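You operate a simulated robot arm through the tools that you are given. There is no shell and no other tool.

Carry out the task below with a simulated robot arm. There is one attempt and no reset: what you move stays moved.

JOB
Set the purple-dot slim can to the address on the card.
Fine: Switch BACK on, store the address with ENTER, then switch BACK off. Where these are worked on the way, their far stop is far enough and under half their travel is too little: switch marked back.
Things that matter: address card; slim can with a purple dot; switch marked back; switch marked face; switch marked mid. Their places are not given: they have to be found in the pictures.

The check looks at the end state, three seconds after you hand in, the way a careful person would. Anything else that was tipped, shoved, dropped, spilled or broken makes it a failure.

ROBOT AND FRAMES
A 6-joint arm with a two-finger parallel gripper, fixed in place. Base frame: the origin is on the floor under the middle of its stand, x ahead of it, y to its left, z up; the work surface is at about z = 800. Lengths are in mm, angles in rad, forces in N, time in s.
It reaches about 1347 mm from its shoulder. Its first joint turns from -2.897 to 2.897 rad. Payload 3.91 kg.
The TCP is the grasp point between the finger pads, 30 mm short of the fingertips. In the tool frame z runs along the fingers and y along their closing line. Largest opening 110 mm; finger width 20, thickness 10; the body of the gripper, 48 by 112 mm, starts 55 mm behind the TCP.
Orientation is that of the tool frame in the base frame, as a unit quaternion [x, y, z, w]. With the fingers straight down and closing along the base's y, the tool's x points along the base's -x, its y along +y and its z along -z.

CONTROLS
- The arm moves only by the tool send_rows. Its argument "targets" is a list of rows, each a list of 7 numbers: the shift along the base's x, y, z in units of 40 mm (1.0 is 40 mm), then the turn, a rotation vector about the base's x, y, z in units of 8 degrees (1.0 is 8 degrees), then the opening, from 0 (shut) to 1 (fully open). In form: [[tx, ty, tz, wx, wy, wz, fingers], ...]. A call has 1 to 20 rows; each row shifts and turns the commanded pose from where the row before left it. A call with a number of a shift or a turn outside -1 to 1 is refused whole. A row lasts 0.2 s, in which the tool goes at most 50 mm and 0.15 rad; a call with a longer step from one row to the next is refused whole, and so is a gripper value outside its range. A pose out of reach is approached as far as the arm can. The call stops where the force on the tool passes 40 N (or 10 N more than at its start, if that is more) or the arm is blocked; 0.2 s more then pass. Each finger travels about 108 mm/s and halts on what it meets, pressing with about 41 N; the grip force reading is that of the motor and also rises with nothing between the fingers. The clock runs only during rows and for 0.2 s after the last one: add rows that do not move to give the fingers time. The reply holds the time, the measured pose of the TCP, the force on the tool along the base axes, the opening and the grip force, in the units named above and with some noise, with the torque about the TCP (base axes, N m) and any sound that the robot's microphone picked up.
- Cameras (640 x 400 px; columns grow to the right, rows downward): "scene" is fixed at [400.8, 499.6, 1634.5]; the picture's right is [-0.78, -0.62, 0.00], its down [-0.46, 0.58, -0.67] and it looks along [0.42, -0.52, -0.74] (base axes); focal length 324 px, centre (320, 200). "wrist" rides on the gripper at [72, 17, -103] in the tool frame; the picture's right is [-0.23, 0.97, 0.00], its down [-0.76, -0.18, -0.62] and it looks along [-0.61, -0.14, 0.78] (tool axes); focal length 222 px, centre (320, 200).
- snapshot(camera): a new picture of that camera. The clock stands still meanwhile.
- probe_pixels(camera, pixels): there is no depth. For up to 12 entries [column, row, z] of the newest picture of that camera ("zoom" is the newest enlarged one), the place [x, y] in the base frame at which the ray of that pixel passes the height z, good to about 2 mm. The clock stands still meanwhile.
- inspect(camera, box): a new picture of the part [left, top, right, bottom] of that camera's present view, enlarged. The clock stands still meanwhile.
- close_job(): hands the job in; it is judged then, once.

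Unless the task says otherwise, let go and move clear before handing in.

The tools are called after "Call:" by a JSON object that holds its "op" and its "data". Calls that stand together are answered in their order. send_rows: Moves the arm, as the interface text tells. Its arguments: {"type":"object","properties":{"targets":{"type":"array"}},"required":["targets"]} The other tools are called the same way: snapshot (camera) takes a picture; probe_pixels (camera, pixels) gives the place at which the rays of pixels pass given heights; inspect (camera, box) takes an enlarged picture of a part of a camera's view; close_job () hands the job in.

At the start:

```text
clock: 0.0
ee_pos: [542.7, 8.6, 1178.2]
tool_rot: [0.0, 1.0, 0.0, 0.0]
wrist_force: [-0.5, -0.8, -0.4]
torque: [-0.03, -0.02, -0.01]
finger_gap: 110.3
grip_force: 0.0
```

scene: 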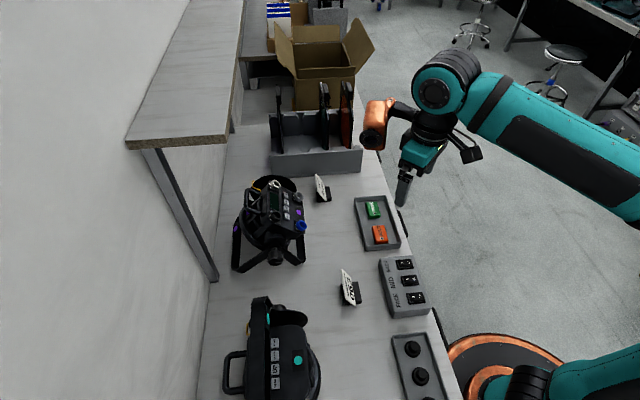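
wrist: 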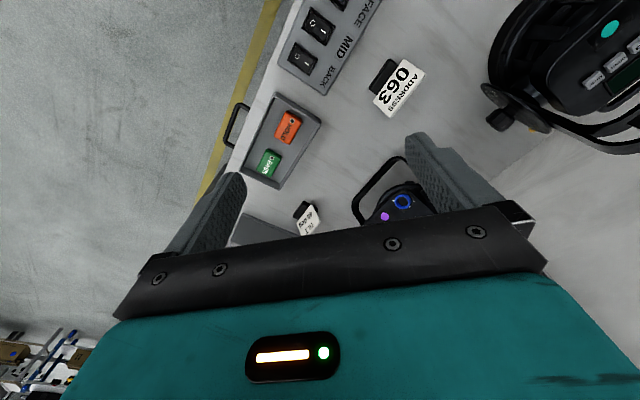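

The scene shows two stage-light cans: one near (270,225) with a purple dot and one near (290,350) with a teal dot. There is also a switch box near (405,285) and cards near (350,288) and (322,188). I'll enlarge these areas before moving anything.

Call:
{"op": "inspect", "data": {"camera": "scene", "box": [220, 165, 340, 280]}}

Call:
{"op": "inspect", "data": {"camera": "scene", "box": [330, 240, 450, 330]}}

Call:
{"op": "inspect", "data": {"camera": "scene", "box": [300, 160, 420, 260]}}

Call:
{"op": "inspect", "data": {"camera": "wrist", "box": [220, 0, 460, 240]}}

Call:
{"op": "inspect", "data": {"camera": "scene", "box": [200, 280, 460, 400]}}

```text
3.48 times, centred on (280, 222) of scene
```

zoom: 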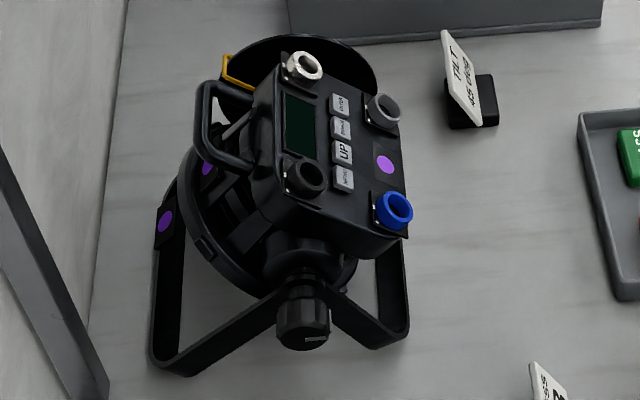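

```text
4.44 times, centred on (390, 285) of scene
```

zoom: 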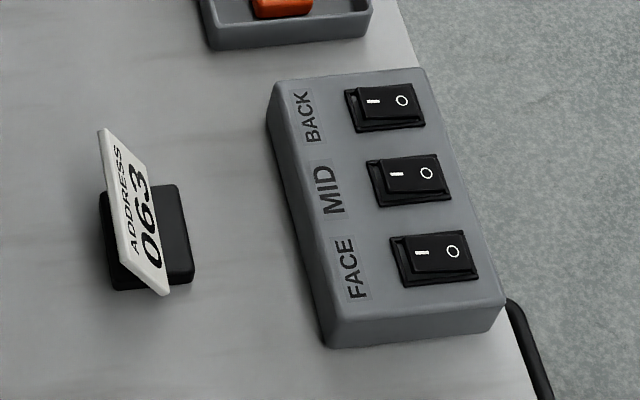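

```text
4.00 times, centred on (360, 210) of scene
```

zoom: 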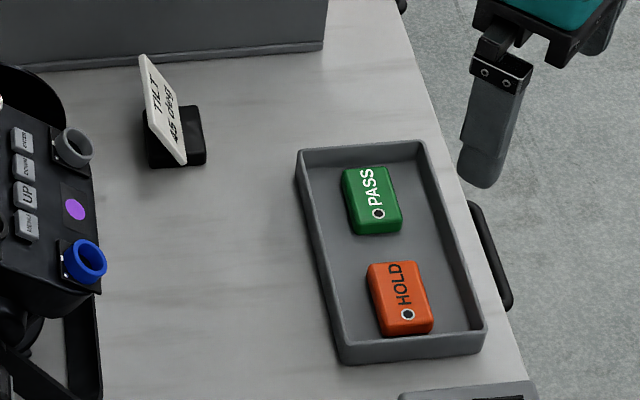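

```text
1.67 times, centred on (340, 120) of wrist
```

zoom: 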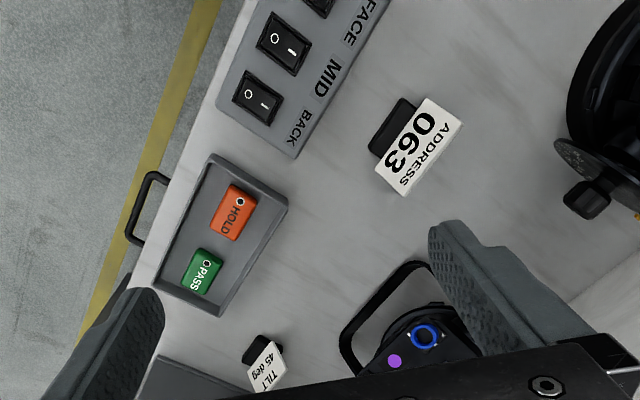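

```text
2.46 times, centred on (330, 340) of scene
```

zoom: 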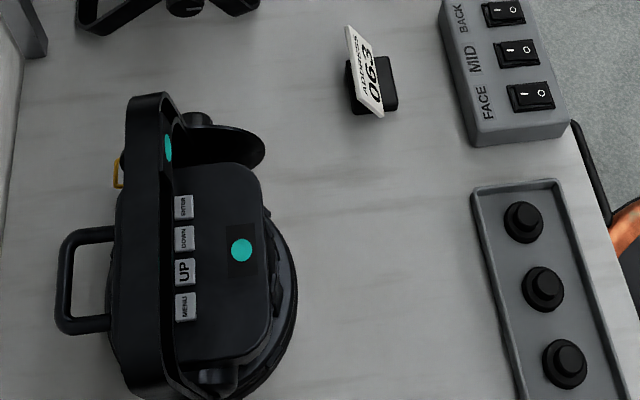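

The purple-dot can has a display with four buttons at about (285–290,185–205), and the BACK rocker sits at about (404,264). The card reads 063. I'll get approximate coordinates by probing these points at several heights.

Call:
{"op": "snapshot", "data": {"camera": "scene"}}

Call:
{"op": "snapshot", "data": {"camera": "wrist"}}

Call:
{"op": "probe_pixels", "data": {"camera": "scene", "pixels": [[404, 264, 800], [404, 264, 850], [393, 317, 800], [380, 258, 840], [427, 312, 800], [286, 200, 1000], [286, 200, 1100], [262, 265, 800], [241, 270, 800], [300, 262, 800], [349, 300, 800], [330, 200, 800]]}}

Call:
{"op": "probe_pixels", "data": {"camera": "wrist", "pixels": [[302, 58, 800], [302, 58, 850], [319, 25, 850], [328, 94, 800], [285, 58, 800], [402, 200, 1000], [402, 200, 1100], [384, 216, 1000], [384, 216, 1100], [385, 75, 800], [305, 215, 800], [355, 195, 800]]}}

```text
taken
```

scene: 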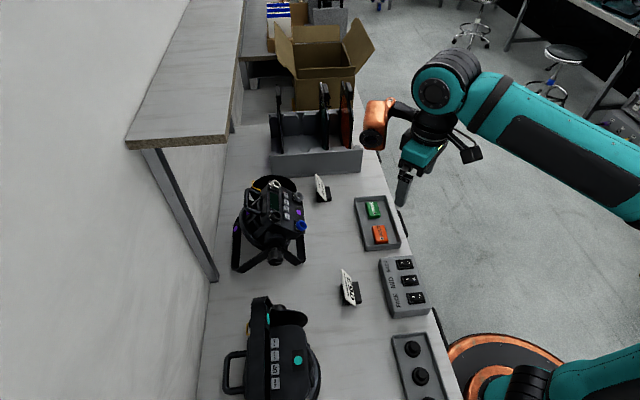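

```text
taken
```

wrist: 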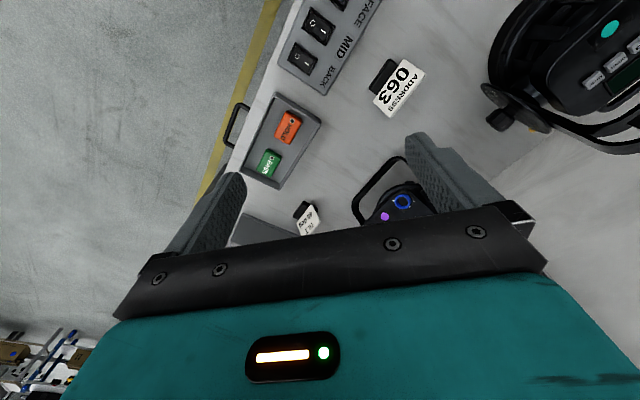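

```text
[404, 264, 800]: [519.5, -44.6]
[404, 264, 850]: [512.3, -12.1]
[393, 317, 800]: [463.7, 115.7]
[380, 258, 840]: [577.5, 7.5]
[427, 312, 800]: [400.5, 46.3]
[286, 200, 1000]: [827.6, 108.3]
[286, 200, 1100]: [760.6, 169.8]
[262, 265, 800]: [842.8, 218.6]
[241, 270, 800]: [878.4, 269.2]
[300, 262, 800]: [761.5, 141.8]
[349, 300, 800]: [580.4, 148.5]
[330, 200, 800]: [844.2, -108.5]
```

```text
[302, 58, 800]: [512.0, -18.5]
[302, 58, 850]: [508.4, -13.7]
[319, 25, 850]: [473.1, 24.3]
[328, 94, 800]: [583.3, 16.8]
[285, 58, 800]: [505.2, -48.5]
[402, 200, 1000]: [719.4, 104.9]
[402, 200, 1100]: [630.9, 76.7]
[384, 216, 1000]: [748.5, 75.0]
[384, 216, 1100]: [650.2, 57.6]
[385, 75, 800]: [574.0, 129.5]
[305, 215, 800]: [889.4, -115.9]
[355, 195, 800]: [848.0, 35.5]
```

Triangulating puts the BACK rocker near (511,-13,848) and the can's panel near z≈945 around (800,90). A shelf edge also sits close to the can at z≈1270, so I'll have to keep clear of it. Next I'll enlarge the panel and the rockers further.

Call:
{"op": "inspect", "data": {"camera": "scene", "box": [262, 175, 312, 235]}}

Call:
{"op": "inspect", "data": {"camera": "scene", "box": [385, 250, 433, 310]}}

Call:
{"op": "inspect", "data": {"camera": "scene", "box": [260, 320, 310, 400]}}

Call:
{"op": "inspect", "data": {"camera": "wrist", "box": [270, 0, 370, 100]}}

Call:
{"op": "inspect", "data": {"camera": "scene", "box": [335, 40, 495, 220]}}

```text
6.67 times, centred on (287, 205) of scene
```

zoom: 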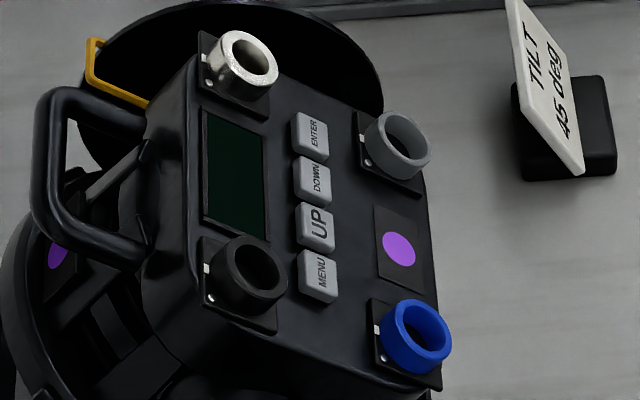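

```text
6.67 times, centred on (409, 280) of scene
```

zoom: 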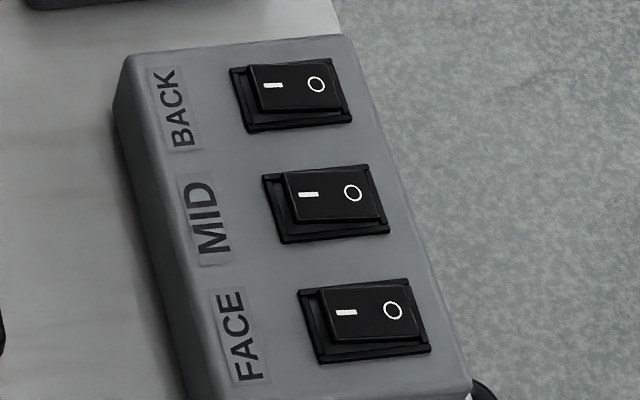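

```text
5.00 times, centred on (285, 360) of scene
```

zoom: 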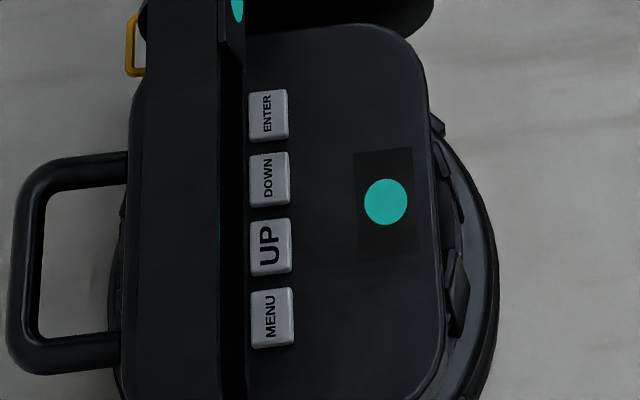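

```text
4.00 times, centred on (320, 50) of wrist
```

zoom: 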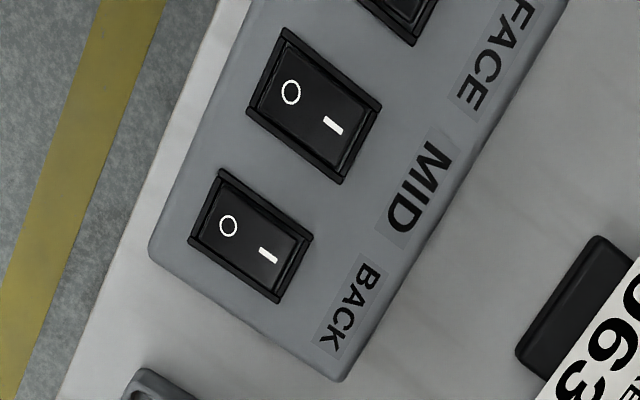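

```text
2.22 times, centred on (415, 130) of scene
```

zoom: 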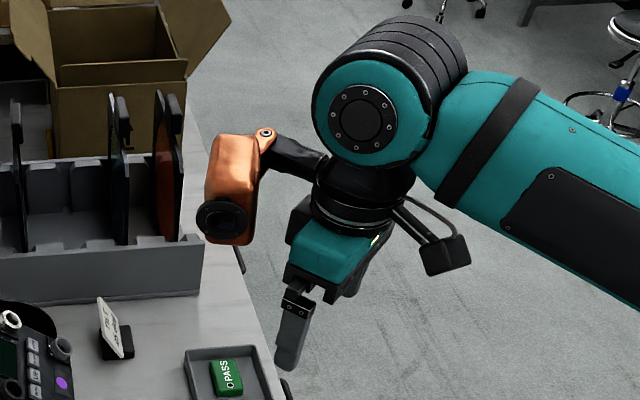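

All three rockers appear to be at O, with the I end standing proud and the display dark. The copper part on the flange points along +x, so I'll yaw the tool about -51° to line it up with the table, and shut the fingers while turning.

Call:
{"op": "send_rows", "data": {"targets": [[0, 0, 0, 0, 0, -1, 1], [0, 0, 0, 0, 0, -1, 1], [0, 0, 0, 0, 0, -1, 1], [0, 0, 0, 0, 0, -1, 1], [0, 0, 0, 0, 0, -1, 1], [0, 0, 0, 0, 0, -1, 1], [0, 0, 0, 0, 0, 0, 1]]}}

Call:
{"op": "snapshot", "data": {"camera": "wrist"}}

Call:
{"op": "snapshot", "data": {"camera": "scene"}}

```text
clock: 1.6
ee_pos: [542.3, 8.5, 1176.8]
tool_rot: [0.407, 0.913, 0.0, 0.0]
wrist_force: [-0.1, -0.2, -0.4]
torque: [-0.01, 0.0, 0.01]
finger_gap: 110.0
grip_force: 0.1
```

```text
taken
```

wrist: 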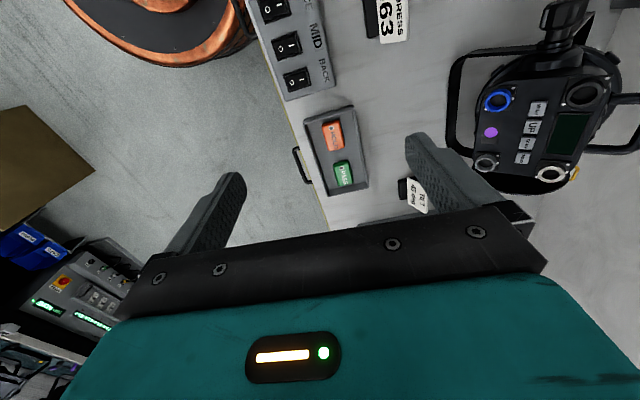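

```text
taken
```

scene: 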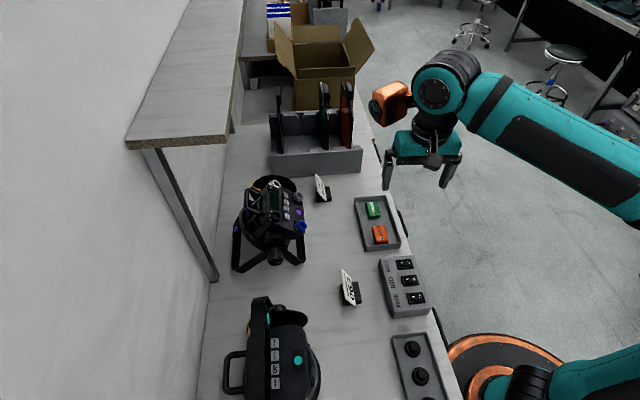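

The wrist view now shows the can's panel at (535,130), with its buttons and the purple dot at (491,132). I'll enlarge it and probe it for triangulation.

Call:
{"op": "inspect", "data": {"camera": "wrist", "box": [450, 60, 620, 220]}}

Call:
{"op": "inspect", "data": {"camera": "wrist", "box": [240, 0, 360, 110]}}

```text
2.50 times, centred on (535, 140) of wrist
```

zoom: 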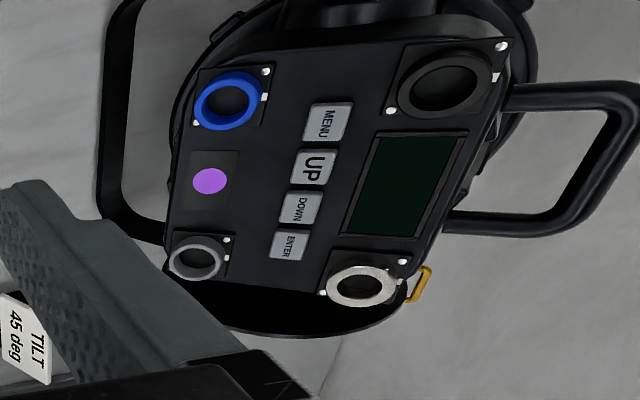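

```text
3.64 times, centred on (300, 55) of wrist
```

zoom: 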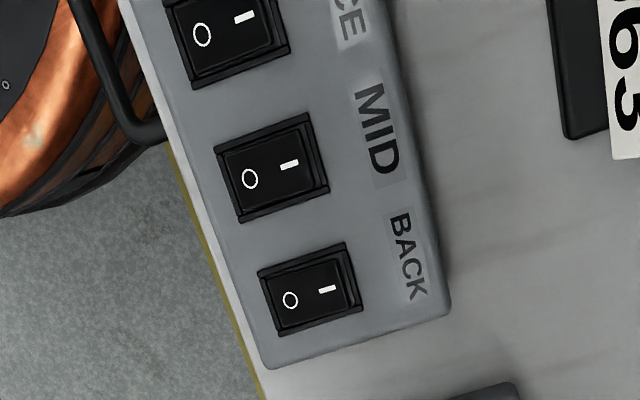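

I'll probe matching panel points from both cameras to triangulate the panel plane and the buttons.

Call:
{"op": "probe_pixels", "data": {"camera": "wrist", "pixels": [[537, 109.6, 940], [537, 109.6, 1000], [532.2, 126.4, 940], [532.2, 126.4, 1000], [527.4, 143.2, 940], [527.4, 143.2, 1000], [522.6, 158, 940], [522.6, 158, 1000], [491, 132.4, 940], [491, 132.4, 1000], [569, 133.2, 940], [569, 133.2, 1000]]}}

Call:
{"op": "probe_pixels", "data": {"camera": "scene", "pixels": [[286.7, 216.5, 940], [286.7, 216.5, 1000], [286.4, 209.2, 940], [286.4, 209.2, 1000], [285.95, 202, 940], [285.95, 202, 1000], [285.65, 195.55, 940], [285.65, 195.55, 1000], [298.8, 212.5, 940], [298.8, 212.5, 1000], [274.3, 201.3, 940], [274.3, 201.3, 1000]]}}

```text
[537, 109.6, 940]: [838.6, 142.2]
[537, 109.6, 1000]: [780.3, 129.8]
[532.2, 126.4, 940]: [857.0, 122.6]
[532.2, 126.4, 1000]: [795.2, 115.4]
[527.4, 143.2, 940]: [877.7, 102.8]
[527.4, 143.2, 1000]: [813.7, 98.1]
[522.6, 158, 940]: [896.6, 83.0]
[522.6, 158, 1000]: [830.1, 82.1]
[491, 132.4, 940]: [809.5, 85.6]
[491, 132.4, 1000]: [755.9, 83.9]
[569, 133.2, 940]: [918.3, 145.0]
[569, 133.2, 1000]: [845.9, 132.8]
```

```text
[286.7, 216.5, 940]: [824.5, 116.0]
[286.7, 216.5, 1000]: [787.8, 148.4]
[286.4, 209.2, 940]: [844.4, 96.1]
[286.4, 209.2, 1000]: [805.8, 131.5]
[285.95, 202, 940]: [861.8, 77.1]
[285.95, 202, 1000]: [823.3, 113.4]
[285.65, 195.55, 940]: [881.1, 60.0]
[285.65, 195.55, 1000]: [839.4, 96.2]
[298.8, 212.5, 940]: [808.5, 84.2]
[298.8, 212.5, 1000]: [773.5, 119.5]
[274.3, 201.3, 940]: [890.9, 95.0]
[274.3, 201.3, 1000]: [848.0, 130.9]
```

The two rays meet well. The buttons lie at z≈976, from MENU (803,135) to ENTER (855,82) with a 24.7 mm pitch, and the panel slopes about 45° toward the robot. Next I'll triangulate the BACK rocker from its I mark at scene (402.0,262.9) and wrist (301.9,79.7), and its O mark.

Call:
{"op": "probe_pixels", "data": {"camera": "wrist", "pixels": [[301.9, 79.7, 830], [301.9, 79.7, 870], [291.8, 82.2, 830], [291.8, 82.2, 870], [281.5, 47.2, 830], [281.5, 47.2, 870]]}}

Call:
{"op": "probe_pixels", "data": {"camera": "scene", "pixels": [[401.95, 262.9, 830], [401.95, 262.9, 870], [408.4, 262.6, 830], [408.4, 262.6, 870], [413.8, 278.8, 830], [413.8, 278.8, 870]]}}

```text
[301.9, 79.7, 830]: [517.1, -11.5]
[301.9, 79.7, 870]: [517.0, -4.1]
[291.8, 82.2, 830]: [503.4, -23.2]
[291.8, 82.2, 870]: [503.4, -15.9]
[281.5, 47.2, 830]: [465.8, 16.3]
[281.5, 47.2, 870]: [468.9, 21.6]
```

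```text
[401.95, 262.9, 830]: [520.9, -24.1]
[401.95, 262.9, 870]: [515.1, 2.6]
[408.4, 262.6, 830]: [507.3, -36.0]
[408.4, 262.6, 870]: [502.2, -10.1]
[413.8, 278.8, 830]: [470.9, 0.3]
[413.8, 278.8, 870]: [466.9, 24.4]
```

The BACK rocker is centred near (510,-12,855), with its I end away from the robot. I'll shut the fingers, set the yaw to -45° and tilt 45° about the button-row axis, then check the pictures.

Call:
{"op": "send_rows", "data": {"targets": [[0, 0, 0, 0, 0, 0.38, 0], [0, 0, 0, 0.663, -0.663, 0, 0], [0, 0, 0, 0.663, -0.663, 0, 0], [0, 0, 0, 0.663, -0.663, 0, 0], [0, 0, 0, 0.663, -0.663, 0, 0], [0, 0, 0, 0.663, -0.663, 0, 0], [0, 0, 0, 0.663, -0.663, 0, 0], [0, 0, 0, 0, 0, 0, 0]]}}

Call:
{"op": "snapshot", "data": {"camera": "wrist"}}

Call:
{"op": "snapshot", "data": {"camera": "scene"}}

```text
clock: 3.4
ee_pos: [543.3, 9.1, 1178.1]
tool_rot: [0.352, 0.854, 0.354, 0.146]
wrist_force: [0.5, -0.5, -0.2]
torque: [0.02, -0.05, 0.0]
finger_gap: 0.0
grip_force: 37.4
```

```text
taken
```

wrist: 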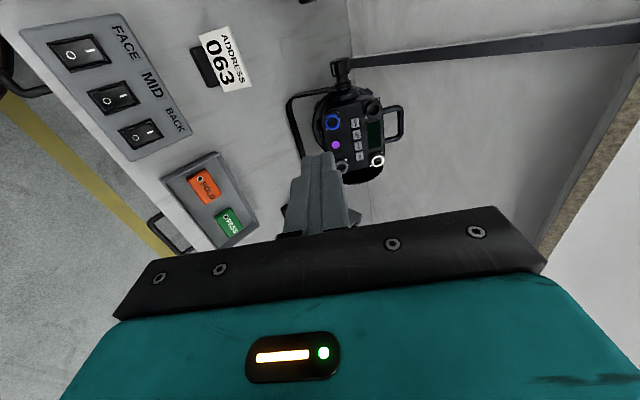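

```text
taken
```

scene: 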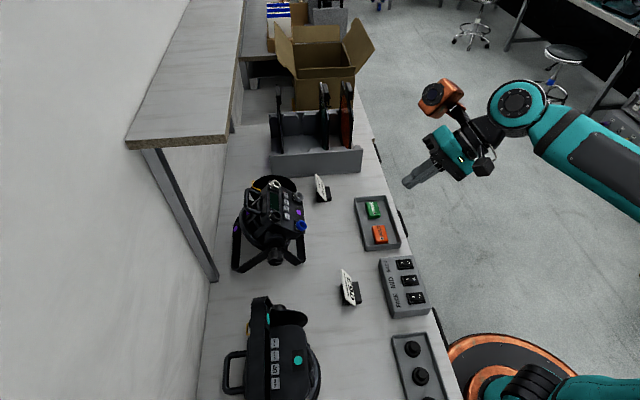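

The tool is now tilted 45° and aligned with the panel. I'll enlarge the rockers, then hover above BACK's I end at TCP ≈ (509,-15,935).

Call:
{"op": "inspect", "data": {"camera": "wrist", "box": [40, 20, 200, 160]}}

Call:
{"op": "send_rows", "data": {"targets": [[-0.43, -0.3, 0, 0, 0, 0, 0], [-0.43, -0.3, 0, 0, 0, 0, 0], [0, 0, -0.9, 0, 0, 0, 0], [0, 0, -0.9, 0, 0, 0, 0], [0, 0, -0.9, 0, 0, 0, 0], [0, 0, -0.9, 0, 0, 0, 0], [0, 0, -0.9, 0, 0, 0, 0], [0, 0, -0.9, 0, 0, 0, 0], [0, 0, -0.68, 0, 0, 0, 0], [0, 0, 0, 0, 0, 0, 0]]}}

Call:
{"op": "snapshot", "data": {"camera": "wrist"}}

Call:
{"op": "inspect", "data": {"camera": "scene", "box": [350, 180, 470, 320]}}

```text
2.86 times, centred on (120, 90) of wrist
```

zoom: 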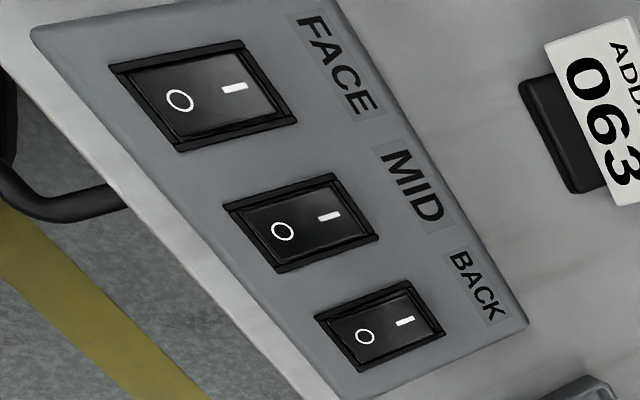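

```text
clock: 5.6
ee_pos: [508.1, -15.3, 935.2]
tool_rot: [0.353, 0.854, 0.354, 0.147]
wrist_force: [-0.7, -0.1, 0.1]
torque: [0.01, 0.02, 0.01]
finger_gap: 0.0
grip_force: 37.5
```

```text
taken
```

wrist: 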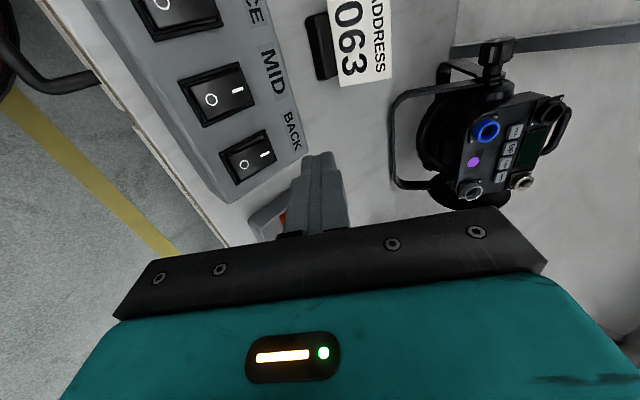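

```text
2.86 times, centred on (410, 250) of scene
```

zoom: 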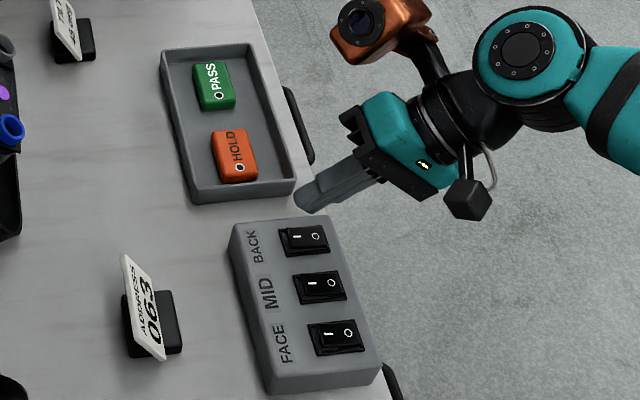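

The arm is hovering above the box at TCP (508,-15,935) with no contact. I'll enlarge the BACK rocker in the wrist view to check its state and refine the coordinates.

Call:
{"op": "inspect", "data": {"camera": "wrist", "box": [200, 110, 360, 210]}}

Call:
{"op": "probe_pixels", "data": {"camera": "wrist", "pixels": [[264, 154, 850], [264, 154, 860], [244, 164, 850], [244, 164, 860], [271, 150, 850], [271, 150, 860]]}}

Call:
{"op": "inspect", "data": {"camera": "scene", "box": [385, 240, 425, 280]}}

```text
4.00 times, centred on (280, 160) of wrist
```

zoom: 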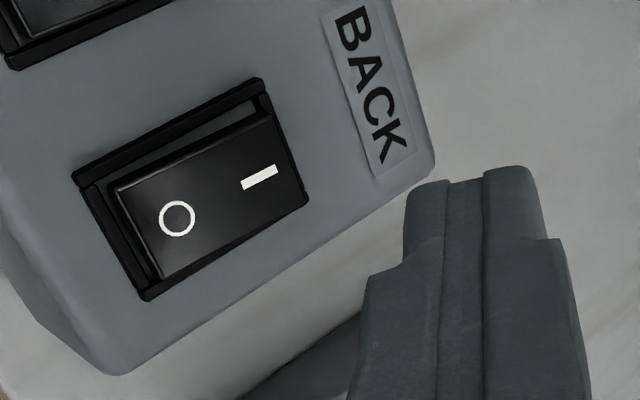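

```text
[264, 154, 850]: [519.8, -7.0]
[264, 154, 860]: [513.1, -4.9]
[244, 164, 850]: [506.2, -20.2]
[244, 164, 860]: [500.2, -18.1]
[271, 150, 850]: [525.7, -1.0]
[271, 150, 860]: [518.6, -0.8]
```

```text
10.00 times, centred on (405, 260) of scene
```

zoom: 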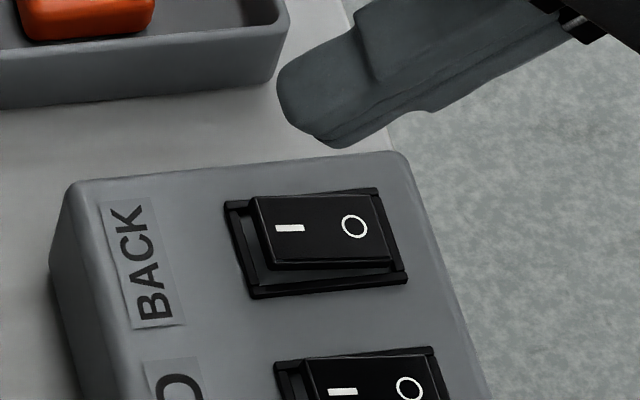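

The tip is clear at scene zoom (335,140), and the rocker's I end appears raised. I'll descend to just above it.

Call:
{"op": "send_rows", "data": {"targets": [[0, 0.02, -0.6, 0, 0, 0, 0], [0, 0, -0.5, 0, 0, 0, 0], [0, 0, 0, 0, 0, 0, 0]]}}

Call:
{"op": "inspect", "data": {"camera": "scene", "box": [385, 240, 425, 280]}}

Call:
{"op": "inspect", "data": {"camera": "wrist", "box": [220, 90, 400, 210]}}

```text
clock: 6.4
ee_pos: [508.5, -14.0, 890.2]
tool_rot: [0.353, 0.854, 0.353, 0.146]
wrist_force: [0.4, -0.4, -0.1]
torque: [-0.04, -0.01, -0.03]
finger_gap: 0.1
grip_force: 38.3
```

```text
10.00 times, centred on (405, 260) of scene
```

zoom: 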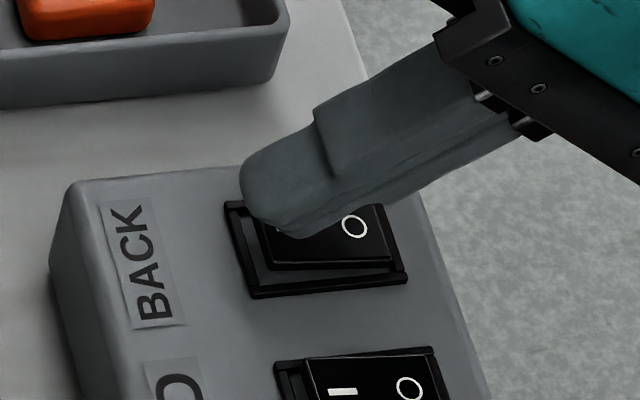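

```text
3.33 times, centred on (310, 150) of wrist
```

zoom: 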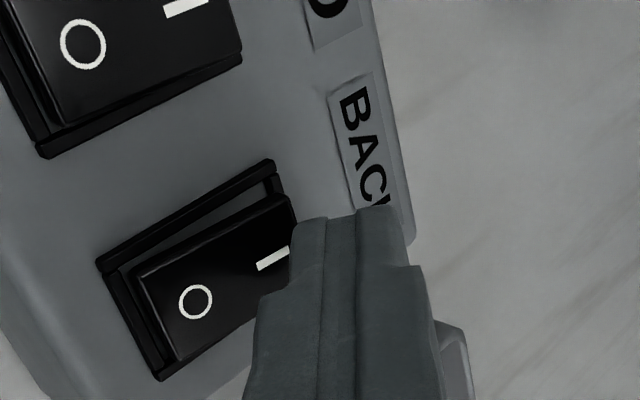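

The tip is right above BACK's I end (scene zoom (270,215)) with no force yet. I'll descend in small steps and watch the force.

Call:
{"op": "send_rows", "data": {"targets": [[0, 0, -0.04, 0, 0, 0, 0], [0, 0, -0.04, 0, 0, 0, 0], [0, 0, -0.04, 0, 0, 0, 0], [0, 0, 0, 0, 0, 0, 0]]}}

```text
clock: 7.4
ee_pos: [507.3, -15.3, 886.7]
tool_rot: [0.352, 0.854, 0.353, 0.147]
wrist_force: [-0.5, 0.0, -0.5]
torque: [-0.01, -0.02, -0.02]
finger_gap: 0.0
grip_force: 38.1
```

There's still no force at z=886.7, so I'll keep stepping down.

Call:
{"op": "send_rows", "data": {"targets": [[0, 0, -0.04, 0, 0, 0, 0], [0, 0, -0.04, 0, 0, 0, 0], [0, 0, 0, 0, 0, 0, 0]]}}

Call:
{"op": "inspect", "data": {"camera": "scene", "box": [385, 240, 425, 280]}}

```text
clock: 8.2
ee_pos: [507.3, -13.1, 883.6]
tool_rot: [0.354, 0.854, 0.353, 0.147]
wrist_force: [-0.4, 1.0, -0.2]
torque: [0.0, 0.01, 0.02]
finger_gap: 0.1
grip_force: 37.5
```

```text
10.00 times, centred on (405, 260) of scene
```

zoom: 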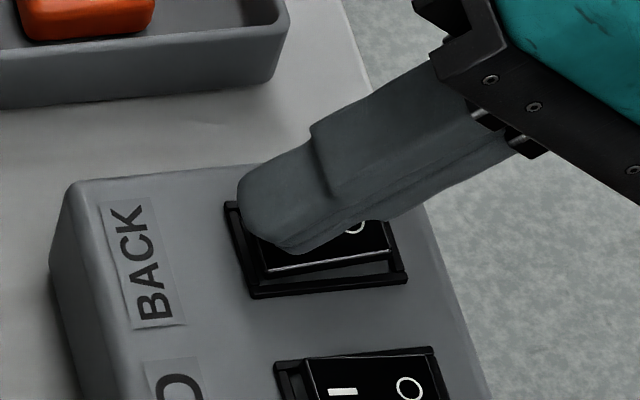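

Call:
{"op": "send_rows", "data": {"targets": [[0, 0, -0.04, 0, 0, 0, 0], [0, 0, -0.04, 0, 0, 0, 0], [0, 0, 0, 0, 0, 0, 0]]}}

Call:
{"op": "inspect", "data": {"camera": "scene", "box": [385, 240, 425, 280]}}

```text
clock: 9.0
ee_pos: [507.7, -14.6, 881.8]
tool_rot: [0.353, 0.853, 0.355, 0.148]
wrist_force: [-1.3, -0.3, 35.1]
torque: [0.37, -0.33, 0.03]
finger_gap: 0.0
grip_force: 37.6
```

```text
10.00 times, centred on (405, 260) of scene
```

zoom: 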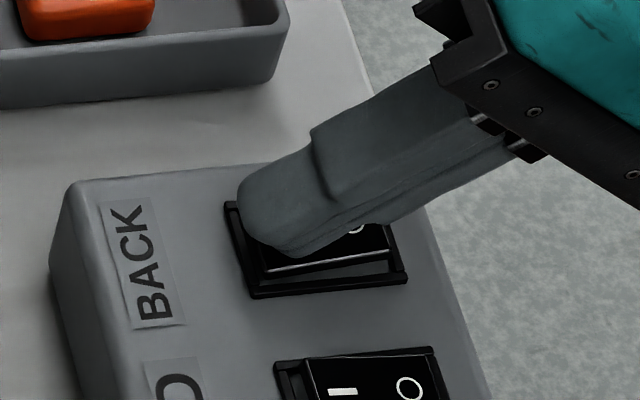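

The force jumped to 35 N, and the rocker's near edge now slopes (scene zoom (265,270)→(390,250)) with the O end up. It looks toggled and at its far stop, so I'll lift off and check the display.

Call:
{"op": "send_rows", "data": {"targets": [[0, 0, 0.5, 0, 0, 0, 0], [0, 0, 0.7, 0, 0, 0, 0], [0, 0, 0.9, 0, 0, 0, 0], [0, 0, 0, 0, 0, 0, 0]]}}

Call:
{"op": "inspect", "data": {"camera": "scene", "box": [385, 240, 435, 310]}}

Call:
{"op": "inspect", "data": {"camera": "scene", "box": [262, 175, 312, 235]}}

Call:
{"op": "inspect", "data": {"camera": "scene", "box": [220, 290, 320, 400]}}

```text
clock: 10.0
ee_pos: [508.0, -13.7, 966.5]
tool_rot: [0.354, 0.854, 0.353, 0.146]
wrist_force: [-0.3, 0.6, 0.6]
torque: [0.0, 0.01, -0.04]
finger_gap: 0.0
grip_force: 37.6
```

```text
5.71 times, centred on (410, 275) of scene
```

zoom: 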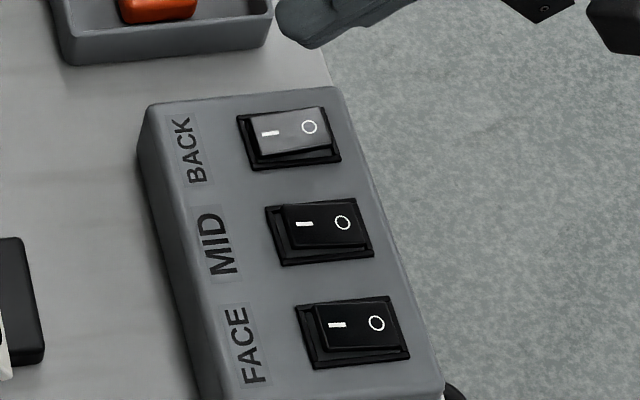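

```text
6.67 times, centred on (287, 205) of scene
```

zoom: 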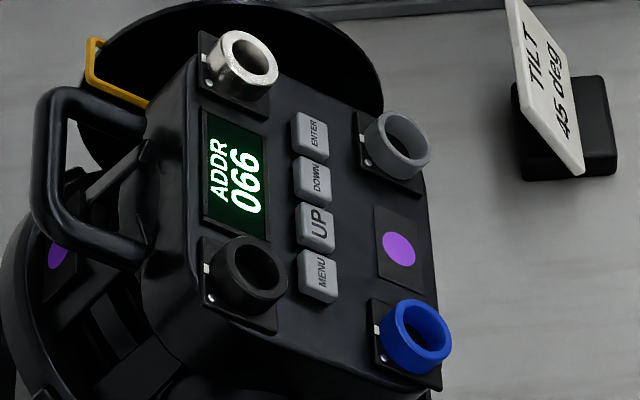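

```text
3.64 times, centred on (270, 345) of scene
```

zoom: 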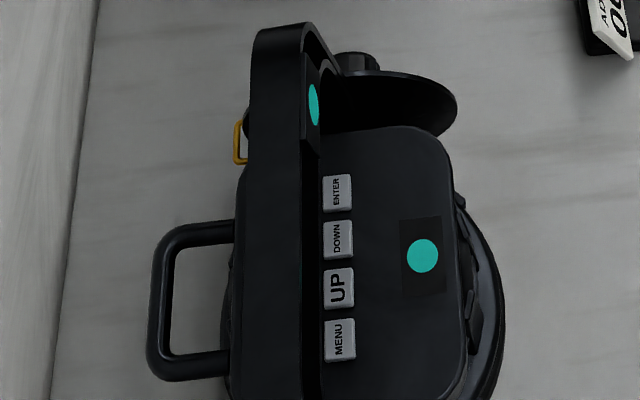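

BACK is on and lit, and the display reads ADDR 066, so DOWN is needed three times to reach 063. I'll move to a hover 60 mm off the DOWN button along the panel normal, at TCP ≈ (793,55,1041).

Call:
{"op": "send_rows", "data": {"targets": [[0, 0, 0.93, 0, 0, 0, 0], [0, 0, 0.93, 0, 0, 0, 0], [0.89, 0.214, 0, 0, 0, 0, 0], [0.89, 0.214, 0, 0, 0, 0, 0], [0.89, 0.214, 0, 0, 0, 0, 0], [0.89, 0.214, 0, 0, 0, 0, 0], [0.89, 0.214, 0, 0, 0, 0, 0], [0.89, 0.214, 0, 0, 0, 0, 0], [0.89, 0.214, 0, 0, 0, 0, 0], [0.89, 0.214, 0, 0, 0, 0, 0], [0, 0, 0, 0, 0, 0, 0]]}}

Call:
{"op": "snapshot", "data": {"camera": "wrist"}}

Call:
{"op": "snapshot", "data": {"camera": "scene"}}

```text
clock: 12.4
ee_pos: [791.0, 54.1, 1037.7]
tool_rot: [0.354, 0.853, 0.354, 0.146]
wrist_force: [0.0, -0.3, -0.5]
torque: [0.02, 0.0, -0.03]
finger_gap: 0.1
grip_force: 37.2
```

```text
taken
```

wrist: 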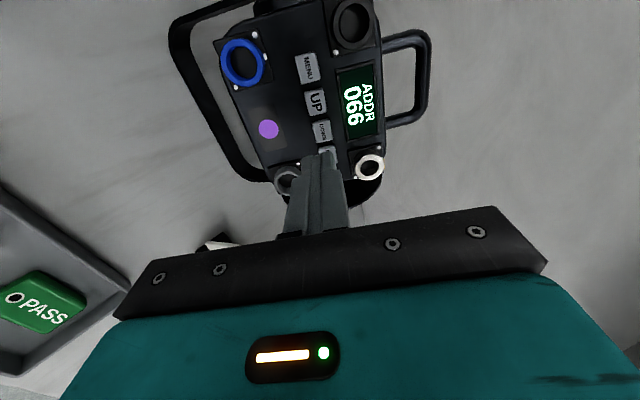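

```text
taken
```

scene: 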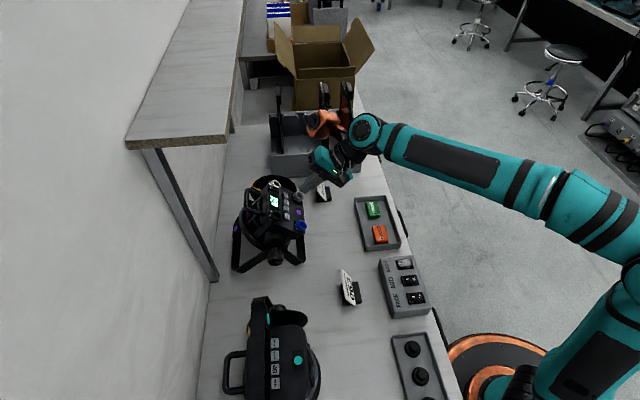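

The hover is clear and the display still reads 066. I'll verify the DOWN button's position from this closer view before pressing.

Call:
{"op": "inspect", "data": {"camera": "wrist", "box": [210, 0, 410, 200]}}

Call:
{"op": "probe_pixels", "data": {"camera": "wrist", "pixels": [[322, 131, 977], [316, 101, 977], [307, 68, 977], [322, 131, 985], [316, 101, 985], [307, 68, 985]]}}

Call:
{"op": "inspect", "data": {"camera": "scene", "box": [260, 170, 350, 240]}}

```text
2.00 times, centred on (310, 100) of wrist
```

zoom: 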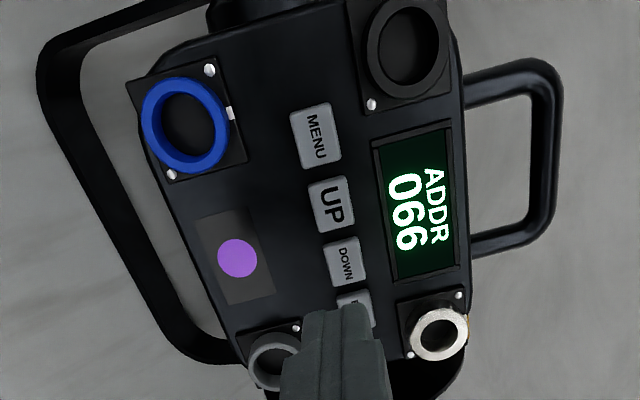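

```text
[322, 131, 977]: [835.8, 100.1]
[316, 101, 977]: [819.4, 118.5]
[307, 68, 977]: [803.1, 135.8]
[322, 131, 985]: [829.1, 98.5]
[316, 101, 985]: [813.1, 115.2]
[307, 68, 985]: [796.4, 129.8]
```

```text
5.71 times, centred on (305, 205) of scene
```

zoom: 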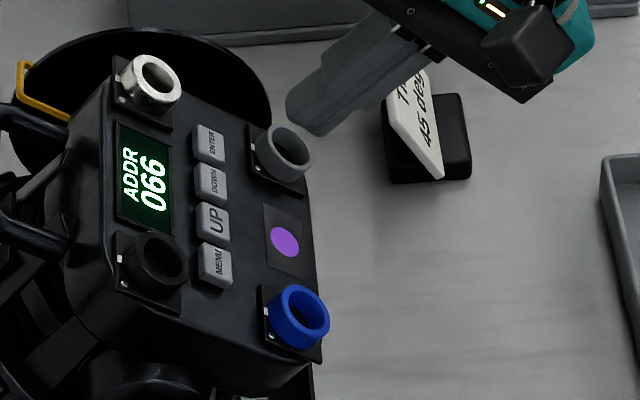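

The closer view confirms DOWN at about (837,100,977). I'll correct the lateral offset and advance to about 10 mm off the button.

Call:
{"op": "send_rows", "data": {"targets": [[0.297, 0.324, -0.41, 0, 0, 0, 0], [0.297, 0.324, -0.41, 0, 0, 0, 0], [0, 0, 0, 0, 0, 0, 0]]}}

Call:
{"op": "inspect", "data": {"camera": "wrist", "box": [210, 0, 410, 200]}}

Call:
{"op": "inspect", "data": {"camera": "scene", "box": [260, 170, 330, 230]}}

```text
clock: 13.2
ee_pos: [816.6, 82.1, 1006.5]
tool_rot: [0.353, 0.853, 0.354, 0.148]
wrist_force: [0.3, 0.5, -0.3]
torque: [0.01, 0.01, 0.04]
finger_gap: 0.0
grip_force: 37.3
```

```text
2.00 times, centred on (310, 100) of wrist
```

zoom: 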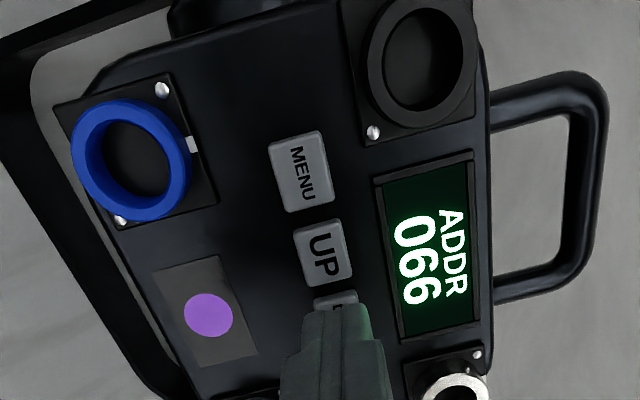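

```text
6.67 times, centred on (295, 200) of scene
```

zoom: 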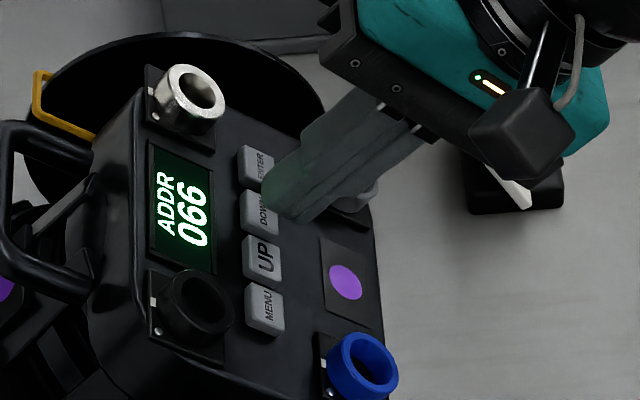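

The tip is about 10 mm off DOWN (scene zoom (270,205)) and aligned with it. I'll close in gently.

Call:
{"op": "send_rows", "data": {"targets": [[0.05, 0.05, -0.0707, 0, 0, 0, 0], [0.025, 0.025, -0.03535, 0, 0, 0, 0], [0.0125, 0.0125, -0.01768, 0, 0, 0, 0], [0, 0, 0, 0, 0, 0, 0]]}}

Call:
{"op": "inspect", "data": {"camera": "scene", "box": [260, 170, 330, 230]}}

```text
clock: 14.2
ee_pos: [820.4, 84.7, 1000.6]
tool_rot: [0.353, 0.854, 0.354, 0.146]
wrist_force: [0.4, 0.0, -0.7]
torque: [-0.02, -0.02, -0.01]
finger_gap: 0.0
grip_force: 38.2
```

```text
6.67 times, centred on (295, 200) of scene
```

zoom: 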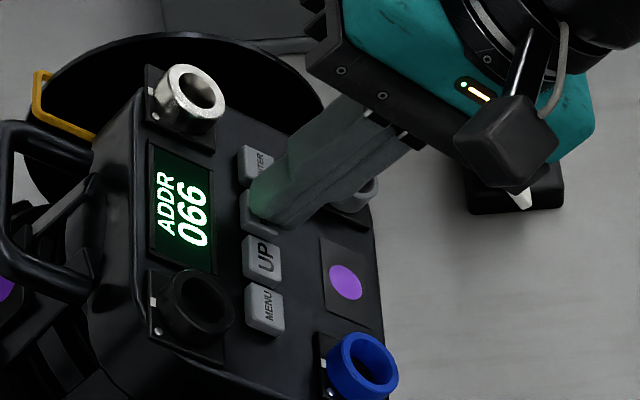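

The tip is nearly touching DOWN, with no force and 066 still showing. I'll advance in 1 mm steps.

Call:
{"op": "send_rows", "data": {"targets": [[0.0125, 0.0125, -0.01768, 0, 0, 0, 0], [0.0125, 0.0125, -0.01768, 0, 0, 0, 0], [0, 0, 0, 0, 0, 0, 0]]}}

Call:
{"op": "inspect", "data": {"camera": "scene", "box": [260, 170, 330, 230]}}

```text
clock: 15.0
ee_pos: [822.1, 84.8, 997.3]
tool_rot: [0.353, 0.854, 0.353, 0.147]
wrist_force: [-0.2, 0.2, 0.2]
torque: [-0.02, 0.03, -0.02]
finger_gap: 0.0
grip_force: 37.9
```

```text
6.67 times, centred on (295, 200) of scene
```

zoom: 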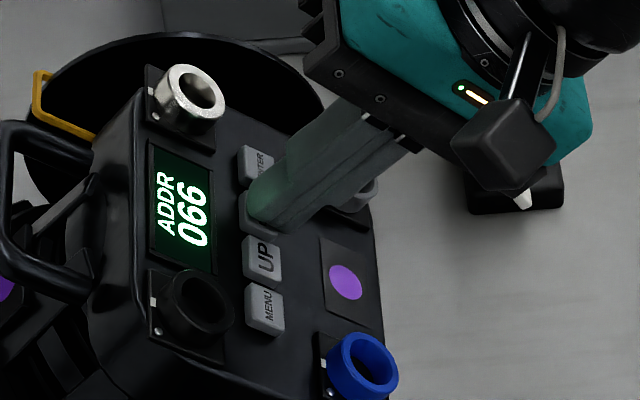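

Call:
{"op": "send_rows", "data": {"targets": [[0.0125, 0.0125, -0.01768, 0, 0, 0, 0], [0, 0, 0, 0, 0, 0, 0]]}}

Call:
{"op": "inspect", "data": {"camera": "scene", "box": [260, 170, 330, 230]}}

```text
clock: 15.6
ee_pos: [822.0, 85.0, 997.9]
tool_rot: [0.354, 0.854, 0.353, 0.146]
wrist_force: [-1.8, -0.4, 0.6]
torque: [-0.01, 0.03, 0.03]
finger_gap: 0.0
grip_force: 37.9
```

```text
6.67 times, centred on (295, 200) of scene
```

zoom: 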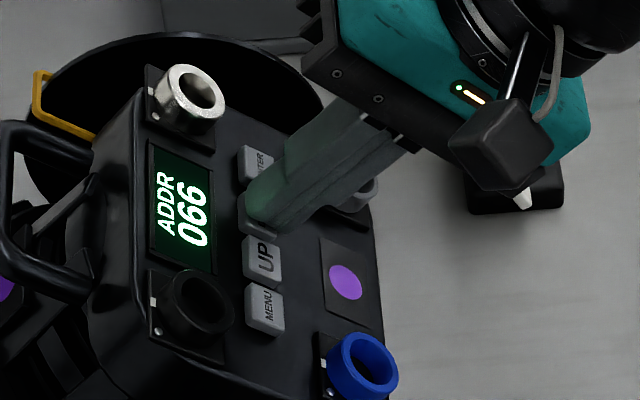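

A slight force of about 1.9 N suggests contact is beginning. I'll advance another 1 mm.

Call:
{"op": "send_rows", "data": {"targets": [[0.0125, 0.0125, -0.01768, 0, 0, 0, 0], [0, 0, 0, 0, 0, 0, 0]]}}

Call:
{"op": "inspect", "data": {"camera": "scene", "box": [260, 170, 330, 230]}}

```text
clock: 16.2
ee_pos: [822.3, 86.2, 998.8]
tool_rot: [0.353, 0.854, 0.354, 0.146]
wrist_force: [-2.6, -0.7, 0.0]
torque: [-0.02, 0.04, -0.01]
finger_gap: 0.0
grip_force: 37.8
heard: click
```

```text
6.67 times, centred on (295, 200) of scene
```

zoom: 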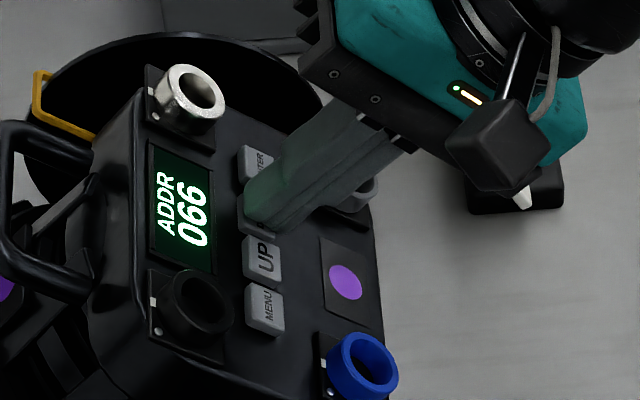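

A click was heard, though the display still seems to read 066, so it may update on release. I'll retract 5 mm and check.

Call:
{"op": "send_rows", "data": {"targets": [[-0.0625, -0.0625, 0.0884, 0, 0, 0, 0], [0, 0, 0, 0, 0, 0, 0]]}}

Call:
{"op": "inspect", "data": {"camera": "scene", "box": [260, 170, 330, 230]}}

Call:
{"op": "inspect", "data": {"camera": "wrist", "box": [210, 0, 430, 200]}}

```text
clock: 16.8
ee_pos: [819.8, 83.3, 1000.5]
tool_rot: [0.353, 0.854, 0.354, 0.145]
wrist_force: [0.1, -0.2, -0.4]
torque: [-0.03, 0.02, -0.04]
finger_gap: 0.0
grip_force: 37.1
```

```text
6.67 times, centred on (295, 200) of scene
```

zoom: 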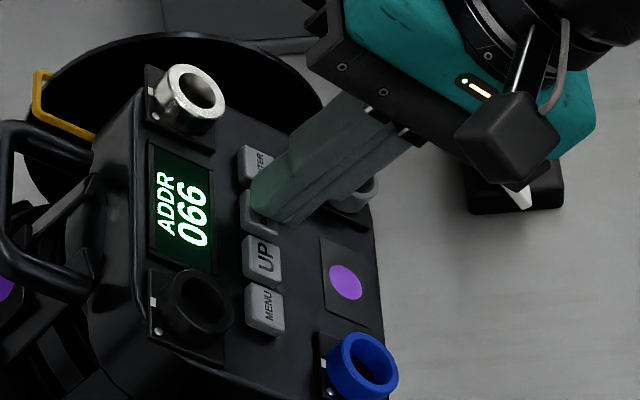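

```text
2.00 times, centred on (320, 100) of wrist
```

zoom: 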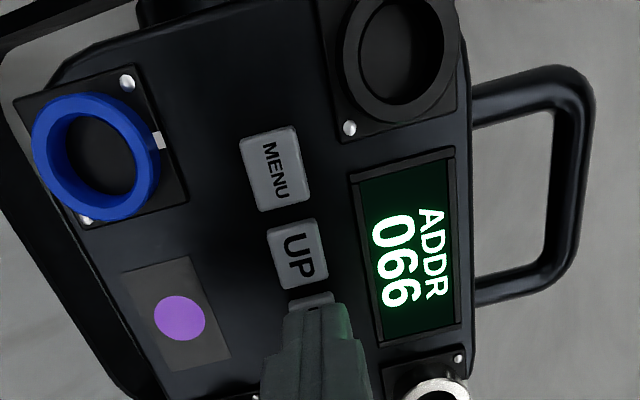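

Still 066 after the click, so the press may have been too shallow to register. I'll press again about 1 mm deeper with a short hold.

Call:
{"op": "send_rows", "data": {"targets": [[0.05, 0.05, -0.0707, 0, 0, 0, 0], [0.0125, 0.0125, -0.01768, 0, 0, 0, 0], [0.0125, 0.0125, -0.01768, 0, 0, 0, 0], [0, 0, 0, 0, 0, 0, 0]]}}

Call:
{"op": "inspect", "data": {"camera": "wrist", "box": [210, 0, 430, 200]}}

Call:
{"op": "inspect", "data": {"camera": "scene", "box": [260, 170, 330, 230]}}

```text
clock: 17.8
ee_pos: [822.7, 86.0, 997.1]
tool_rot: [0.354, 0.853, 0.353, 0.147]
wrist_force: [-1.6, 0.0, 2.5]
torque: [0.01, 0.05, 0.02]
finger_gap: 0.0
grip_force: 38.2
heard: click
```

```text
2.00 times, centred on (320, 100) of wrist
```

zoom: 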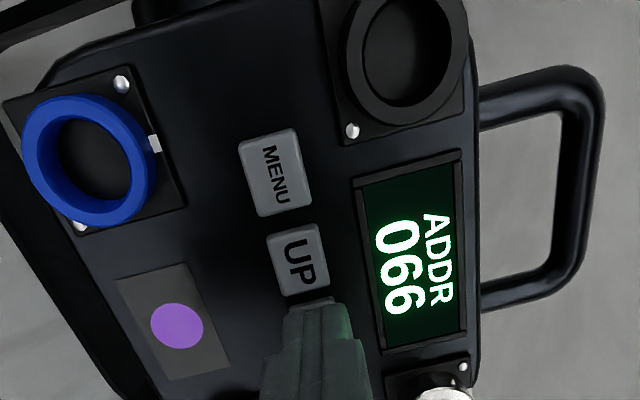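

```text
6.67 times, centred on (295, 200) of scene
```

zoom: 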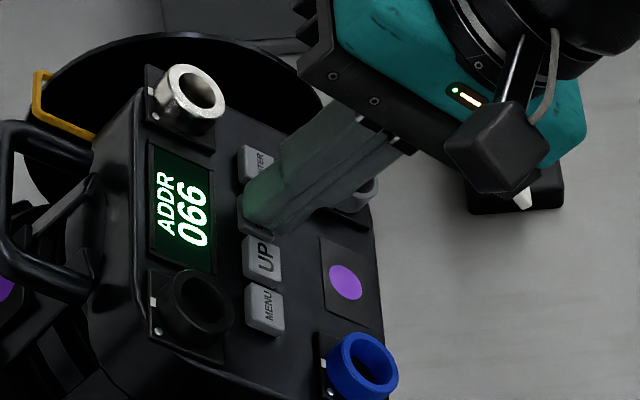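

Clicked again at about 3 N with no change on the display. I'll push 1 mm further to see whether travel remains before concluding that MENU is needed first.

Call:
{"op": "send_rows", "data": {"targets": [[0.0125, 0.0125, -0.01768, 0, 0, 0, 0], [0, 0, 0, 0, 0, 0, 0]]}}

Call:
{"op": "inspect", "data": {"camera": "scene", "box": [260, 170, 330, 230]}}

```text
clock: 18.4
ee_pos: [822.6, 86.2, 997.2]
tool_rot: [0.353, 0.854, 0.353, 0.147]
wrist_force: [-3.8, -4.3, 6.6]
torque: [-0.03, 0.02, -0.01]
finger_gap: 0.4
grip_force: 37.4
```

```text
6.67 times, centred on (295, 200) of scene
```

zoom: 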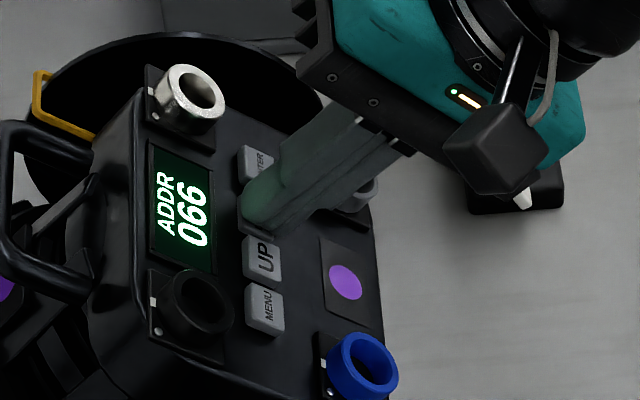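

The button is bottomed at about 9 N with no change, so DOWN is ignored in this state and MENU likely has to open editing. I'll retract 30 mm and shift two pitches to hover over MENU.

Call:
{"op": "send_rows", "data": {"targets": [[-0.375, -0.375, 0.53, 0, 0, 0, 0], [-0.4407, 0.431, 0, 0, 0, 0, 0], [-0.4407, 0.431, 0, 0, 0, 0, 0], [0, 0, 0, 0, 0, 0, 0]]}}

Call:
{"op": "inspect", "data": {"camera": "wrist", "box": [210, 0, 430, 200]}}

Call:
{"op": "inspect", "data": {"camera": "scene", "box": [260, 170, 330, 230]}}

```text
clock: 19.4
ee_pos: [772.7, 106.1, 1018.0]
tool_rot: [0.354, 0.853, 0.353, 0.147]
wrist_force: [-0.4, 0.7, -0.5]
torque: [0.01, -0.01, -0.04]
finger_gap: 0.0
grip_force: 37.9
```

```text
2.00 times, centred on (320, 100) of wrist
```

zoom: 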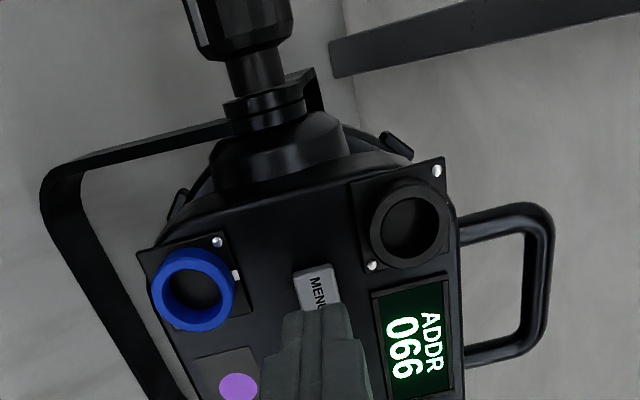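

```text
6.67 times, centred on (295, 200) of scene
```

zoom: 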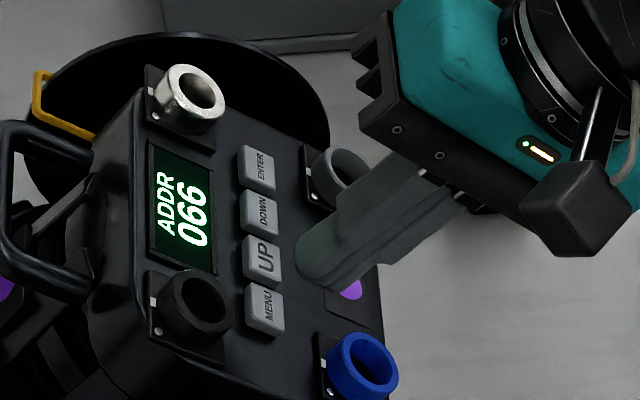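

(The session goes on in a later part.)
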